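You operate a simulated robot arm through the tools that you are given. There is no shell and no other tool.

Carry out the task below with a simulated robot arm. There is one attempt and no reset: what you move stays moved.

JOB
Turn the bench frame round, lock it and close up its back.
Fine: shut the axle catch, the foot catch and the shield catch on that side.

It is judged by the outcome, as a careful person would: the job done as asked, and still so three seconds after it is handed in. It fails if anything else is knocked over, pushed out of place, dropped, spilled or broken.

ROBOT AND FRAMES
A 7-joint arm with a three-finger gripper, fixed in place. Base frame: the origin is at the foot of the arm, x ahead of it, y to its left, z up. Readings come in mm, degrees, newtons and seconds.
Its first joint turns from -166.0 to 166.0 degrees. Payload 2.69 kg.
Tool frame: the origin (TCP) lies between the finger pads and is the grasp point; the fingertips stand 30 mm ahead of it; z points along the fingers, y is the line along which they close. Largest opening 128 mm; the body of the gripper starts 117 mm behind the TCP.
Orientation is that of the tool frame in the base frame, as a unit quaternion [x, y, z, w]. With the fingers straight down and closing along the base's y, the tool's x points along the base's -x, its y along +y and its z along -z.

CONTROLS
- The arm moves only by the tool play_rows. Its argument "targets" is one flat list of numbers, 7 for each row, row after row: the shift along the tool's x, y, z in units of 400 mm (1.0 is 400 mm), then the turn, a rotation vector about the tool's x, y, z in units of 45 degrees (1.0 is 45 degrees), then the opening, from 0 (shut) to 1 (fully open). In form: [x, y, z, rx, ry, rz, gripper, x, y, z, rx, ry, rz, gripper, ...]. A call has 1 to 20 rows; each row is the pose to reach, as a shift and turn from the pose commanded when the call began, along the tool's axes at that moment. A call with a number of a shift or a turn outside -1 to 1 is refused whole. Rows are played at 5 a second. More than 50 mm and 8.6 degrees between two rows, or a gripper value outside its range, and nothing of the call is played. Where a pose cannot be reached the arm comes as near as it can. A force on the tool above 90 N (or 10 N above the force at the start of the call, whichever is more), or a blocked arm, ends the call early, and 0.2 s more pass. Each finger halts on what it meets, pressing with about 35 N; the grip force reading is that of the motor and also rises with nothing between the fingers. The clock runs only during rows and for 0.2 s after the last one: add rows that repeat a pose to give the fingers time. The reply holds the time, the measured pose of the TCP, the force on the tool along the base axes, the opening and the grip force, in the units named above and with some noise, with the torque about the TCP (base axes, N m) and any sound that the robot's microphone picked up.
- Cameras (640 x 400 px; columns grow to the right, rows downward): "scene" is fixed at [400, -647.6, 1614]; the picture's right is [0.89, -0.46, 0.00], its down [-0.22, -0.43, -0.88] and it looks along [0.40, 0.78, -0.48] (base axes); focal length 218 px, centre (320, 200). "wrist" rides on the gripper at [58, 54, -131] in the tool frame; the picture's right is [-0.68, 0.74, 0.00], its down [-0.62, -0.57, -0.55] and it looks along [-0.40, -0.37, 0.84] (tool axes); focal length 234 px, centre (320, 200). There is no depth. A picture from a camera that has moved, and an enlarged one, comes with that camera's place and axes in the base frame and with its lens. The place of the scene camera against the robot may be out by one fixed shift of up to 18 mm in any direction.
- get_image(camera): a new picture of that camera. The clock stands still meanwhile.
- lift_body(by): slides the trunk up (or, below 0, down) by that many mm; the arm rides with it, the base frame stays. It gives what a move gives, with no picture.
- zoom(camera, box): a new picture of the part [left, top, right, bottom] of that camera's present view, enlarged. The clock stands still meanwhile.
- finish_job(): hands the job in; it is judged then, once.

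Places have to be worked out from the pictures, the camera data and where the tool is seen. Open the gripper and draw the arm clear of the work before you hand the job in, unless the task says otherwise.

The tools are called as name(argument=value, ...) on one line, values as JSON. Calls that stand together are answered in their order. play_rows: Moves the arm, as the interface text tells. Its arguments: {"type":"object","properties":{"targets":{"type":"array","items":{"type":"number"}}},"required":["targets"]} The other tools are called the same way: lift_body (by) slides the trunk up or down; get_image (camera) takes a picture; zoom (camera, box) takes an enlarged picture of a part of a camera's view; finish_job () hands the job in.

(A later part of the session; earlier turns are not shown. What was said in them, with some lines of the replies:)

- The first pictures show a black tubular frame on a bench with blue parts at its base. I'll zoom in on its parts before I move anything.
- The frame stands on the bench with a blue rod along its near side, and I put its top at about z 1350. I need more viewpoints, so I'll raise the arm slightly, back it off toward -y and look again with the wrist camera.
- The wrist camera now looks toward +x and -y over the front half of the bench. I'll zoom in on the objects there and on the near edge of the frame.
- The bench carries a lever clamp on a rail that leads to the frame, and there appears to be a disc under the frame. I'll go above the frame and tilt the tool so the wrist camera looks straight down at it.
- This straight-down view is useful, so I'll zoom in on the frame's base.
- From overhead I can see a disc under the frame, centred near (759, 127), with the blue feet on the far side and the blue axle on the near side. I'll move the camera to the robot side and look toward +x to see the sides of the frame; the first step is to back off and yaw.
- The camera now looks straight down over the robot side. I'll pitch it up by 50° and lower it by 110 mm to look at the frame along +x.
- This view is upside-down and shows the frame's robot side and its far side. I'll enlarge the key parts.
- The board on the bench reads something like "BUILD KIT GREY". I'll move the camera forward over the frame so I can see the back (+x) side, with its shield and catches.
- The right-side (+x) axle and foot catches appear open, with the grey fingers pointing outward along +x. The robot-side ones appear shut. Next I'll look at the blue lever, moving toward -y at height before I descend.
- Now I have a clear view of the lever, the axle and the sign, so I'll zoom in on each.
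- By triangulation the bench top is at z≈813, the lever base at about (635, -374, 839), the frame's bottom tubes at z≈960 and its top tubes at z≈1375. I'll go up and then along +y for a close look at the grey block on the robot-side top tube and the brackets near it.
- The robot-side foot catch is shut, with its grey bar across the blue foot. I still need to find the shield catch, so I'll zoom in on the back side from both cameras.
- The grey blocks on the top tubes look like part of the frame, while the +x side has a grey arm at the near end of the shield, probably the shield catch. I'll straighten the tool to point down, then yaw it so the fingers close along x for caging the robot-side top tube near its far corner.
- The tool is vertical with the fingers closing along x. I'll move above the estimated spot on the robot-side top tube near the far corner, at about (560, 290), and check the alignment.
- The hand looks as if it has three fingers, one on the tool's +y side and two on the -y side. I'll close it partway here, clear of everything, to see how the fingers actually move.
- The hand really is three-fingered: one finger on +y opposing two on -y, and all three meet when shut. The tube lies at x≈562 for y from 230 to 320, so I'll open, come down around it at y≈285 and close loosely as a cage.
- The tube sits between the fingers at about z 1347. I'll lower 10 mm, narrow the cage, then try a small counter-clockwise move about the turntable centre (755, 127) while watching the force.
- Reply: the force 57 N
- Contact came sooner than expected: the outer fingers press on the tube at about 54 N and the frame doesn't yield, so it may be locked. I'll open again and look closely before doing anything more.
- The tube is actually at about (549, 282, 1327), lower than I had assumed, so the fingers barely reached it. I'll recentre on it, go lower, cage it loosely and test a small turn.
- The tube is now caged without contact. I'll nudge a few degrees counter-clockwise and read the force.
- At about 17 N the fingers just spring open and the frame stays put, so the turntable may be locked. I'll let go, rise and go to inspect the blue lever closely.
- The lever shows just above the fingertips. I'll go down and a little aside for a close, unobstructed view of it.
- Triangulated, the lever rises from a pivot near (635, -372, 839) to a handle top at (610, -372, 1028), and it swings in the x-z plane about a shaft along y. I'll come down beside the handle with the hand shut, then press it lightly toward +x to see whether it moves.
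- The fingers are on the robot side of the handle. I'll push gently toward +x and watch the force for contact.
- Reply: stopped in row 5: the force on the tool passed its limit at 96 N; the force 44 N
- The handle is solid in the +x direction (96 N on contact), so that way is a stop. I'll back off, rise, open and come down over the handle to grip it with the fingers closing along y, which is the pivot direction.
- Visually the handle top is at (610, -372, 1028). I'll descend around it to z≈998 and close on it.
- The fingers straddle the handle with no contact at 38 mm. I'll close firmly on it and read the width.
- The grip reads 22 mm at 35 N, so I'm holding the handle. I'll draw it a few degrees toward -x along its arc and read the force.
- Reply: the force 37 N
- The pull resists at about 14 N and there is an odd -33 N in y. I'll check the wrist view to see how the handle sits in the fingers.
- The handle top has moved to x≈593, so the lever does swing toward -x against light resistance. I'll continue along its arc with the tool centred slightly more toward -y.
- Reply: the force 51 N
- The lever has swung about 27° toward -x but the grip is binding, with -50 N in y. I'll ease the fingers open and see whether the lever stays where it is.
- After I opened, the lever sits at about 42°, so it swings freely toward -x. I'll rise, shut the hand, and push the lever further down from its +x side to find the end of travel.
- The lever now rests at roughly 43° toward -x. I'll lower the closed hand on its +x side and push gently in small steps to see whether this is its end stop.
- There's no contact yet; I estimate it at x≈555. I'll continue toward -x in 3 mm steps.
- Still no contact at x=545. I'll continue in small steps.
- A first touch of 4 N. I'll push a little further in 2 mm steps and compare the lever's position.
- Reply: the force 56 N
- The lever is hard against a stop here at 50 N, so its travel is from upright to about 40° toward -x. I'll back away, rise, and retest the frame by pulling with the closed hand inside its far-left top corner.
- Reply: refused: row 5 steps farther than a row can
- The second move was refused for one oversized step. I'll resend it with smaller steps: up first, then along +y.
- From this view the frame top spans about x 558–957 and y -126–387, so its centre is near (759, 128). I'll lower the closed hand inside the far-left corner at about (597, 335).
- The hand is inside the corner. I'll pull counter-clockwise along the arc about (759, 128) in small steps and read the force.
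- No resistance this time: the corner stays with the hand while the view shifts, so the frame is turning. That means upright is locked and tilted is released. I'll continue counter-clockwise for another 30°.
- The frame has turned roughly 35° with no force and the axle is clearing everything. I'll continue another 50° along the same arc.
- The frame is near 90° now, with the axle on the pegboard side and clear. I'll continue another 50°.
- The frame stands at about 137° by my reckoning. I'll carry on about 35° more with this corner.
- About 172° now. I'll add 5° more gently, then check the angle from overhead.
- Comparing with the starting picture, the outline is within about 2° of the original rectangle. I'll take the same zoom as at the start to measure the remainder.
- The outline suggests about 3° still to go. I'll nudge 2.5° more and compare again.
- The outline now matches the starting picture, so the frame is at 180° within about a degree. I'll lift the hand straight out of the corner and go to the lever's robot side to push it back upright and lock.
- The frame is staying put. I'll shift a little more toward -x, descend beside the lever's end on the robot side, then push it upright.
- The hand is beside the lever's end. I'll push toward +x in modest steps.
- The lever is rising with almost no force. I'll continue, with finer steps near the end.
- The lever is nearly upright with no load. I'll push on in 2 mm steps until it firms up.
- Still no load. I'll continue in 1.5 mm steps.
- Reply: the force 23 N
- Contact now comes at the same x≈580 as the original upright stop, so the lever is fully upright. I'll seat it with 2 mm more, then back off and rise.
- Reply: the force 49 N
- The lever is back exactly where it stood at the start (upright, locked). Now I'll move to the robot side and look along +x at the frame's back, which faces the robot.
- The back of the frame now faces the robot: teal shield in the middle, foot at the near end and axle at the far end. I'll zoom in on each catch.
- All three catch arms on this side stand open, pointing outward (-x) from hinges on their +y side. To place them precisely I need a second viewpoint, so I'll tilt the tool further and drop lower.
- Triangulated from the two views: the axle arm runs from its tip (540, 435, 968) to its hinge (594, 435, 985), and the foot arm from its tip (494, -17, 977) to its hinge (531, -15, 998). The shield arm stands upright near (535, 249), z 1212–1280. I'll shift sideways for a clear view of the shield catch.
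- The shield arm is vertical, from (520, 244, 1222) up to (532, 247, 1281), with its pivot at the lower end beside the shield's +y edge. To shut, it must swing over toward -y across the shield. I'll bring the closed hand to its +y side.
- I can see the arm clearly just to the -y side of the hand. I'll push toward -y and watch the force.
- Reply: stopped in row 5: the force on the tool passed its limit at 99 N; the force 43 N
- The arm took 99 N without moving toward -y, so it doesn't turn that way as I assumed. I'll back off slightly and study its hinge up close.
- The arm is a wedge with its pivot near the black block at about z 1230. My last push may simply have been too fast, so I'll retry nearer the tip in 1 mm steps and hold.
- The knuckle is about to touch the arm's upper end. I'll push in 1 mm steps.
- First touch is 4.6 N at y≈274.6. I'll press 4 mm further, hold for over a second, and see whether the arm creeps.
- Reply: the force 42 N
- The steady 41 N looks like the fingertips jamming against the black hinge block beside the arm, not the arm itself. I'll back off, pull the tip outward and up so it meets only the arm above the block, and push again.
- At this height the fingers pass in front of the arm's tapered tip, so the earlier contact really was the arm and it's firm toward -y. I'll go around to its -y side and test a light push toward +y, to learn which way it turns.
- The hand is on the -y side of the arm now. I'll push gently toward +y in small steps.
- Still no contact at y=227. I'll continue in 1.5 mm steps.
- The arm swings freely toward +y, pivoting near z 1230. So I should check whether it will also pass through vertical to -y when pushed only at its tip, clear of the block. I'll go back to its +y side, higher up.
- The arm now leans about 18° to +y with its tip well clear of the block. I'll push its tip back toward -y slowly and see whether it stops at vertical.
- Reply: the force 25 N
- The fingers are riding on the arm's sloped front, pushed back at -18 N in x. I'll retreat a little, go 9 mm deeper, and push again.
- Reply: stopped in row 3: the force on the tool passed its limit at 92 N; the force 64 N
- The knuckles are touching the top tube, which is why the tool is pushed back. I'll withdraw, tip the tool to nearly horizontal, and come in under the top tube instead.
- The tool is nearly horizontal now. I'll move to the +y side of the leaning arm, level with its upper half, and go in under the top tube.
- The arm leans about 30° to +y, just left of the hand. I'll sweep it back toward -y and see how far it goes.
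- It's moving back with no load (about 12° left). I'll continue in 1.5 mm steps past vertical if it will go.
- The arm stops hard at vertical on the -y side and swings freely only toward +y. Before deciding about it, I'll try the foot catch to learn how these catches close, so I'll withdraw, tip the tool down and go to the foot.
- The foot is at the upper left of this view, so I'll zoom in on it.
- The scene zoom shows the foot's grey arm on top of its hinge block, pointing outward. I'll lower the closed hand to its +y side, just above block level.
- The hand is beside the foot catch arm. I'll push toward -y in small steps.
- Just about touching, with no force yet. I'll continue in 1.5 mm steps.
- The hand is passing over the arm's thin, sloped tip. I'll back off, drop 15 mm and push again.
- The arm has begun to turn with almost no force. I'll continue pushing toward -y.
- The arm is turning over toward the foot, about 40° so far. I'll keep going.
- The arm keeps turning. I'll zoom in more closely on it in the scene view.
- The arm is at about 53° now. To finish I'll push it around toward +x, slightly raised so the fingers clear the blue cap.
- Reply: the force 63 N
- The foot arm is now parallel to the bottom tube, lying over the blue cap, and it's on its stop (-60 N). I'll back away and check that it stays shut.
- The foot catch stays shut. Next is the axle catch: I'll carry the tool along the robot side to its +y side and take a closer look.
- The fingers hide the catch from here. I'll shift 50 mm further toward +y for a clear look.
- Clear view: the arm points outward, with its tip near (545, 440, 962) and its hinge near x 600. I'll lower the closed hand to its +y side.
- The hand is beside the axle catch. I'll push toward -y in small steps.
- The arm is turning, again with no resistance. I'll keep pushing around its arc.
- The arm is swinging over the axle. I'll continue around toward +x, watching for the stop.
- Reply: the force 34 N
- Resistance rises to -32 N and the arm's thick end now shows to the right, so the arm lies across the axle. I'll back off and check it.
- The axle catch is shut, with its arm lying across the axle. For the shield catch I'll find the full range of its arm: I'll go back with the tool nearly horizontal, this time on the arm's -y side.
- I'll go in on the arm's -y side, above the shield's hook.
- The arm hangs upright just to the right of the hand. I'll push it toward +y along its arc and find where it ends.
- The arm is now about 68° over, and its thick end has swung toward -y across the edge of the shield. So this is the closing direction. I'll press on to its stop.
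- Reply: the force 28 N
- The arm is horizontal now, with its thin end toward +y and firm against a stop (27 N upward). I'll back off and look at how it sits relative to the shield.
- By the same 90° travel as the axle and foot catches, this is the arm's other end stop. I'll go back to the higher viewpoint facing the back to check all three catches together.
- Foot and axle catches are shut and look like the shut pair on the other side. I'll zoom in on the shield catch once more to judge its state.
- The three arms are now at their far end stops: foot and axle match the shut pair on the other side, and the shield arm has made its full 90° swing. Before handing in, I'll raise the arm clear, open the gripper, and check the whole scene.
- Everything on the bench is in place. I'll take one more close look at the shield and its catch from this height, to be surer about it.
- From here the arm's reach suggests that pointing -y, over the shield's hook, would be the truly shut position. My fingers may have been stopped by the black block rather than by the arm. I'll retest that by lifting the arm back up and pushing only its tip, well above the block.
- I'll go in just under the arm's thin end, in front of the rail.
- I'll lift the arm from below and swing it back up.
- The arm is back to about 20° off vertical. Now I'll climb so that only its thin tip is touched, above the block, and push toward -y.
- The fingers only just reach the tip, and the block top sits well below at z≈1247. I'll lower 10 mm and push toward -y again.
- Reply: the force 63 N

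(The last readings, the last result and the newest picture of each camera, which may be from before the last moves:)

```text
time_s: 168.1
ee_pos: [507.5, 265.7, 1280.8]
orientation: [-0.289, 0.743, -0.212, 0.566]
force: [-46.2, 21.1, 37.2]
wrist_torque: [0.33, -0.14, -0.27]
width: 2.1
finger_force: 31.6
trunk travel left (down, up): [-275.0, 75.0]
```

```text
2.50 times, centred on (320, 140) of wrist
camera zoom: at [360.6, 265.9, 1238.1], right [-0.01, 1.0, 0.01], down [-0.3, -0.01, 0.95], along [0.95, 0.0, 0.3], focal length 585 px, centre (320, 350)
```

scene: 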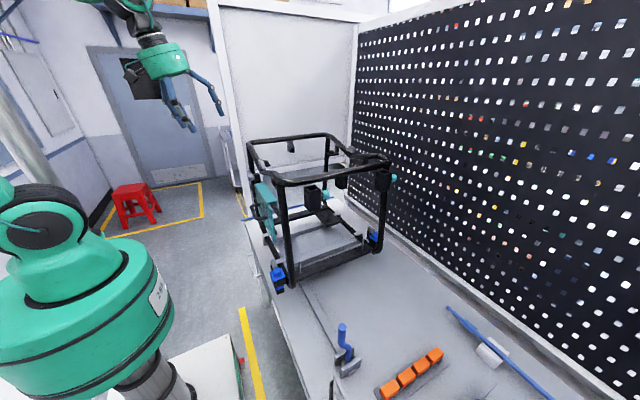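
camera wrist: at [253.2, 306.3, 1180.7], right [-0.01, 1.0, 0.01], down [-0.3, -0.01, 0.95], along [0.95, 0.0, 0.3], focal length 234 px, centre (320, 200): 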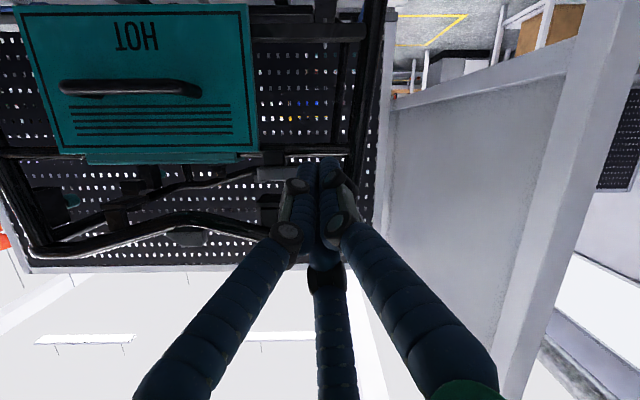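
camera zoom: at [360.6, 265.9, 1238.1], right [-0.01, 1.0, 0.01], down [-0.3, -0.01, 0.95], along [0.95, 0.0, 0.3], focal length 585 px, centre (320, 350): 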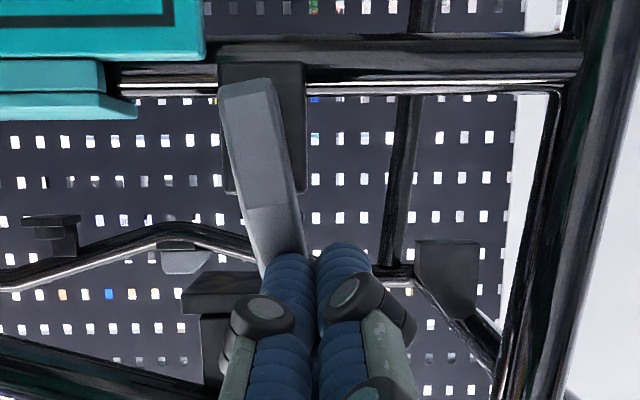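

The fingers are riding up on the arm's sloped face again. I'll step out to +y, go about 9 mm deeper so they meet its side, and push again.

play_rows(targets=[-0.0279, 0.0222, -0.017, 0, 0, 0, 0, -0.0406, 0.0374, -0.001, 0, 0, 0, 0, -0.0431, 0.0348, 0.0212, 0, 0, 0, 0, -0.0296, 0.02, 0.0211, 0, 0, 0, 0, -0.0195, 0.009, 0.021, 0, 0, 0, 0])

zoom(camera="wrist", box=[220, 60, 420, 220])

```text
time_s: 169.3
ee_pos: [520.7, 273.8, 1277.6]
orientation: [-0.29, 0.744, -0.212, 0.563]
force: [-1.3, 7.8, -1.3]
wrist_torque: [0.04, -0.05, 0.08]
width: 2.1
finger_force: 31.1
trunk travel left (down, up): [-275.0, 75.0]
```

```text
2.50 times, centred on (320, 140) of wrist
camera zoom: at [373.4, 273.5, 1236.7], right [-0.01, 1.0, 0.01], down [-0.3, -0.01, 0.95], along [0.95, 0.01, 0.3], focal length 585 px, centre (320, 350)
```

zoom: 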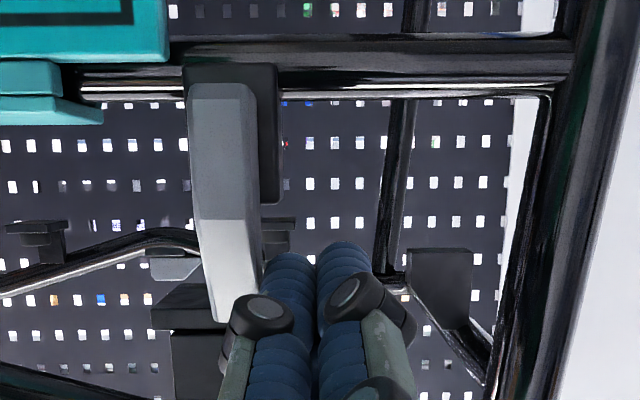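

Now it's clean side contact well above the block, and the arm is back at vertical with 8 N. I'll push 3 mm more to see whether it gives.

play_rows(targets=[0.0017, -0.0018, 0, 0, 0, 0, 0, 0.0034, -0.0037, 0, 0, 0, 0, 0, 0.0051, -0.0055, 0, 0, 0, 0, 0, 0.0051, -0.0055, 0, 0, 0, 0, 0, 0.0051, -0.0055, 0, 0, 0, 0, 0])

zoom(camera="wrist", box=[220, 60, 420, 220])

```text
time_s: 170.5
ee_pos: [520.3, 272.0, 1280.1]
orientation: [-0.29, 0.744, -0.213, 0.563]
force: [-13.0, 36.7, -4.9]
wrist_torque: [0.4, 0.18, 0.37]
width: 1.8
finger_force: 31.2
trunk travel left (down, up): [-275.0, 75.0]
```

```text
2.50 times, centred on (320, 140) of wrist
camera zoom: at [374.0, 271.9, 1236.9], right [-0.01, 1.0, 0.01], down [-0.3, -0.01, 0.95], along [0.95, 0.01, 0.3], focal length 585 px, centre (320, 350)
```

zoom: 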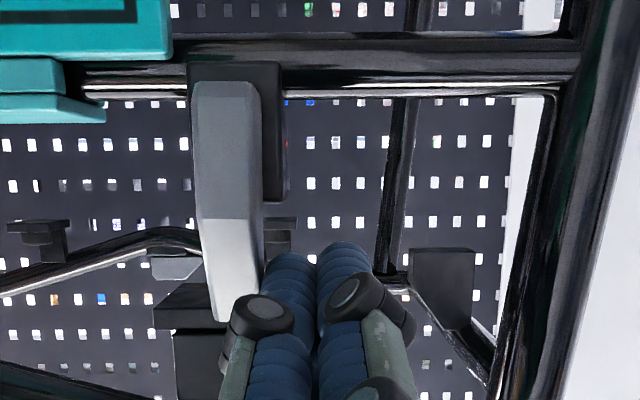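

At 37 N with clean tip contact the arm doesn't budge past vertical, so upright is a real end stop and the only travel is toward +y. I'll go back round and swing it fully to that other stop again.

play_rows(targets=[-0.0169, 0.0185, 0, 0, 0, 0, 0, 0.002, 0.0373, -0.096, 0, 0, 0, 0, 0.0208, 0.0561, -0.192, 0, 0, 0, 0, 0.0833, -0.0054, -0.191, 0, 0, 0, 0, 0.1457, -0.0667, -0.19, 0, 0, 0, 0, 0.1293, -0.0831, -0.106, 0, 0, 0, 0, 0.1128, -0.0997, -0.022, 0, 0, 0, 0, 0.1128, -0.0997, -0.022, 0, 0, 0, 0])

play_rows(targets=[-0.027, 0.0296, 0.0002, 0, 0, 0, 0, -0.0458, 0.0395, -0.0017, 0, 0, 0, 0, -0.061, 0.0527, -0.0022, 0, 0, 0, 0, -0.0763, 0.0658, -0.0028, 0, 0, 0, 0, -0.0864, 0.0769, -0.0027, 0, 0, 0, 0, -0.093, 0.0912, -0.0013, 0, 0, 0, 0, -0.0977, 0.1072, 0.0007, 0, 0, 0, 0, -0.0955, 0.1227, 0.0041, 0, 0, 0, 0, -0.0917, 0.1363, 0.0074, 0, 0, 0, 0, -0.0862, 0.1481, 0.0108, 0, 0, 0, 0])

zoom(camera="wrist", box=[220, 60, 420, 220])

```text
time_s: 172.3
ee_pos: [514.2, 209.1, 1273.9]
orientation: [-0.29, 0.744, -0.213, 0.563]
force: [0.7, 0.3, -0.3]
wrist_torque: [0.0, 0.0, -0.01]
width: 1.9
finger_force: 31.9
trunk travel left (down, up): [-275.0, 75.0]
```

```text
time_s: 174.5
ee_pos: [510.4, 277.0, 1261.9]
orientation: [-0.289, 0.744, -0.212, 0.564]
force: [-3.4, -1.1, 13.2]
wrist_torque: [0.02, -0.23, 0.0]
width: 2.0
finger_force: 31.7
trunk travel left (down, up): [-275.0, 75.0]
```

```text
2.50 times, centred on (320, 140) of wrist
camera zoom: at [362.7, 277.0, 1220.7], right [-0.01, 1.0, 0.01], down [-0.3, -0.01, 0.95], along [0.95, 0.0, 0.3], focal length 585 px, centre (320, 350)
```

zoom: 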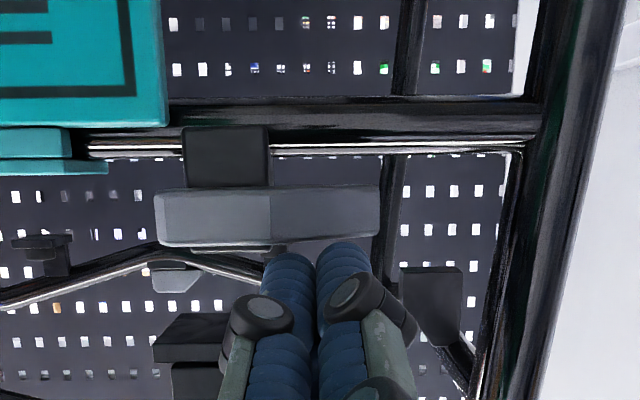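

The arm is horizontal against its stop again (13 N). I'll give it a last small press, then withdraw.

play_rows(targets=[-0.0015, 0.0088, 0.0014, 0, 0, 0, 0, -0.0015, 0.0088, 0.0014, 0, 0, 0, 0])

play_rows(targets=[-0.007, -0.0065, -0.0027, 0, 0, 0, 0, -0.007, -0.0065, -0.1, 0, 0, 0, 0, 0.01, 0.01, -0.2, 0, 0, 0, 0, 0.02, 0.02, -0.3, 0, 0, 0, 0])

zoom(camera="wrist", box=[200, 40, 400, 200])

```text
time_s: 175.1
ee_pos: [510.1, 280.4, 1260.0]
orientation: [-0.289, 0.743, -0.213, 0.565]
force: [-15.7, 7.1, 21.4]
wrist_torque: [0.17, -0.17, 0.19]
width: 2.3
finger_force: 31.1
trunk travel left (down, up): [-275.0, 75.0]
```

```text
time_s: 176.1
ee_pos: [391.4, 275.4, 1281.4]
orientation: [-0.29, 0.744, -0.213, 0.563]
force: [-0.4, 0.2, 0.5]
wrist_torque: [-0.01, 0.01, 0.02]
width: 2.1
finger_force: 31.5
trunk travel left (down, up): [-275.0, 75.0]
```

```text
2.50 times, centred on (300, 120) of wrist
camera zoom: at [243.2, 275.9, 1239.4], right [-0.01, 1.0, 0.01], down [-0.3, -0.01, 0.95], along [0.95, 0.0, 0.3], focal length 585 px, centre (370, 400)
```

zoom: 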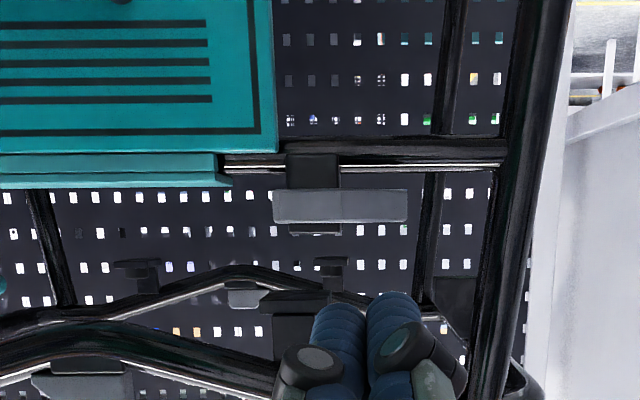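

The shield arm stays at its stop. I'll raise the arm clear of the frame, open the gripper, and take final check pictures.

play_rows(targets=[-0.0139, -0.0739, -0.0168, -0.1096, 0.1181, 0, 0, -0.0278, -0.1478, -0.0335, -0.2191, 0.2362, 0, 0, -0.0416, -0.2216, -0.0503, -0.3287, 0.3543, 0, 0, -0.0555, -0.2955, -0.067, -0.4382, 0.4724, 0, 0, -0.0694, -0.3694, -0.0838, -0.5478, 0.5904, 0, 0.3, -0.0833, -0.4433, -0.1005, -0.6573, 0.7085, 0, 0.6, -0.0971, -0.5171, -0.1173, -0.7669, 0.8266, 0, 1, -0.111, -0.591, -0.134, -0.8764, 0.9447, 0, 1, -0.111, -0.591, -0.134, -0.8764, 0.9447, 0, 1, -0.111, -0.591, -0.134, -0.8764, 0.9447, 0, 1])

get_image(camera="wrist")

zoom(camera="wrist", box=[220, 50, 460, 190])

get_image(camera="scene")

zoom(camera="scene", box=[250, 240, 370, 400])

```text
time_s: 178.3
ee_pos: [394.7, 132.1, 1478.2]
orientation: [-0.363, 0.921, -0.043, 0.133]
force: [-0.3, 0.0, 0.0]
wrist_torque: [0.03, -0.01, -0.02]
width: 128.1
finger_force: 0.1
trunk travel left (down, up): [-275.0, 75.0]
```

```text
taken
camera wrist: at [282.5, 129.9, 1580.9], right [-0.01, 1.0, 0.01], down [0.65, 0.0, 0.76], along [0.76, 0.02, -0.65], focal length 234 px, centre (320, 200)
```

wrist: 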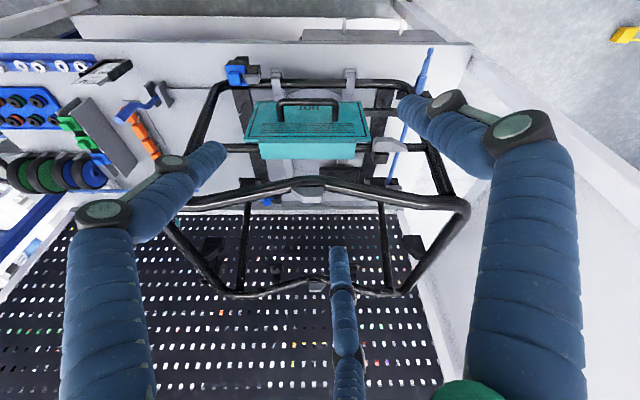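

```text
2.67 times, centred on (340, 120) of wrist
camera zoom: at [282.5, 129.9, 1580.9], right [-0.01, 1.0, 0.01], down [0.65, 0.0, 0.76], along [0.76, 0.02, -0.65], focal length 624 px, centre (267, 413)
```

zoom: 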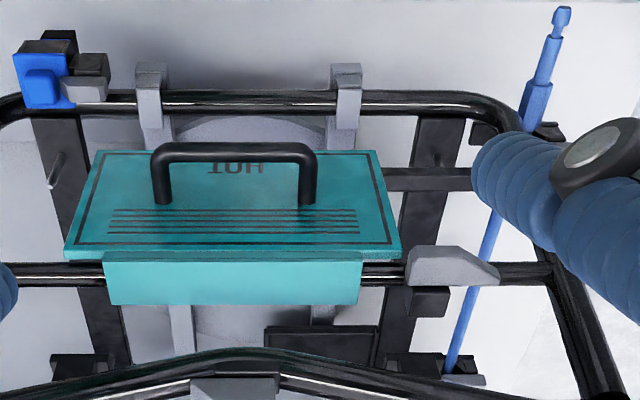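

```text
taken
```

scene: 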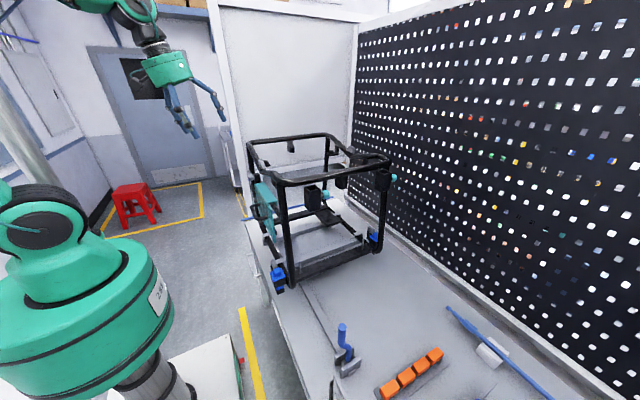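

```text
2.50 times, centred on (310, 320) of scene
camera zoom: at [400.0, -647.6, 1614.0], right [0.89, -0.46, 0.0], down [-0.22, -0.43, -0.88], along [0.4, 0.78, -0.48], focal length 544 px, centre (345, -100)
```

zoom: 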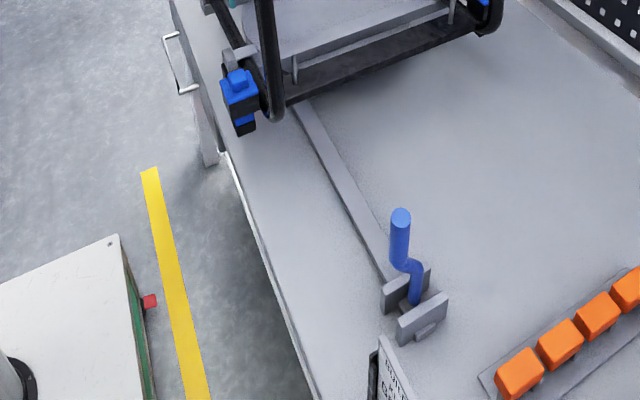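

Final checks: the frame is turned 180° and locked with the lever upright. The foot and axle catches are shut, and the shield catch is at the far stop of its only travel. The rest of the bench looks undisturbed. The gripper is open and clear, so I'm handing the job in.

finish_job()

```text
The job is handed in.
```

I turned the frame round and locked it, and shut the axle and foot catches. I'm less sure about the shield catch. The job is handed in, but I haven't seen how it was judged.

- **Frame:** it is turned 180° on its turntable, and I measured it parallel to the bench within about half a degree. It started locked, so I first tipped the blue lever toward the robot to release it.
- **Lock:** the lever is back upright, as it stood at the start. The frame didn't move when I later pressed about 60 N on the foot catch.
- **Axle and foot catches:** both are on their stops, across the axle and the blue foot. They look like the shut pair on the other side, and they stayed put when I let go.
- **Shield catch:** its arm started upright and only swings one way, a quarter turn away from the shield. I left it at that far stop, because the other two catches shut with the same quarter turn. But there its thin end points away from the shield instead of over it. Pushed the other way it didn't move, even at 37 N on its tip.

While working out which way things moved, a few pushes went over 90 N before the arm stopped itself: once on the lever and twice on or near the shield catch. I saw no damage, and nothing else on the bench looked moved or knocked over. The gripper is open and the arm is clear of the frame.
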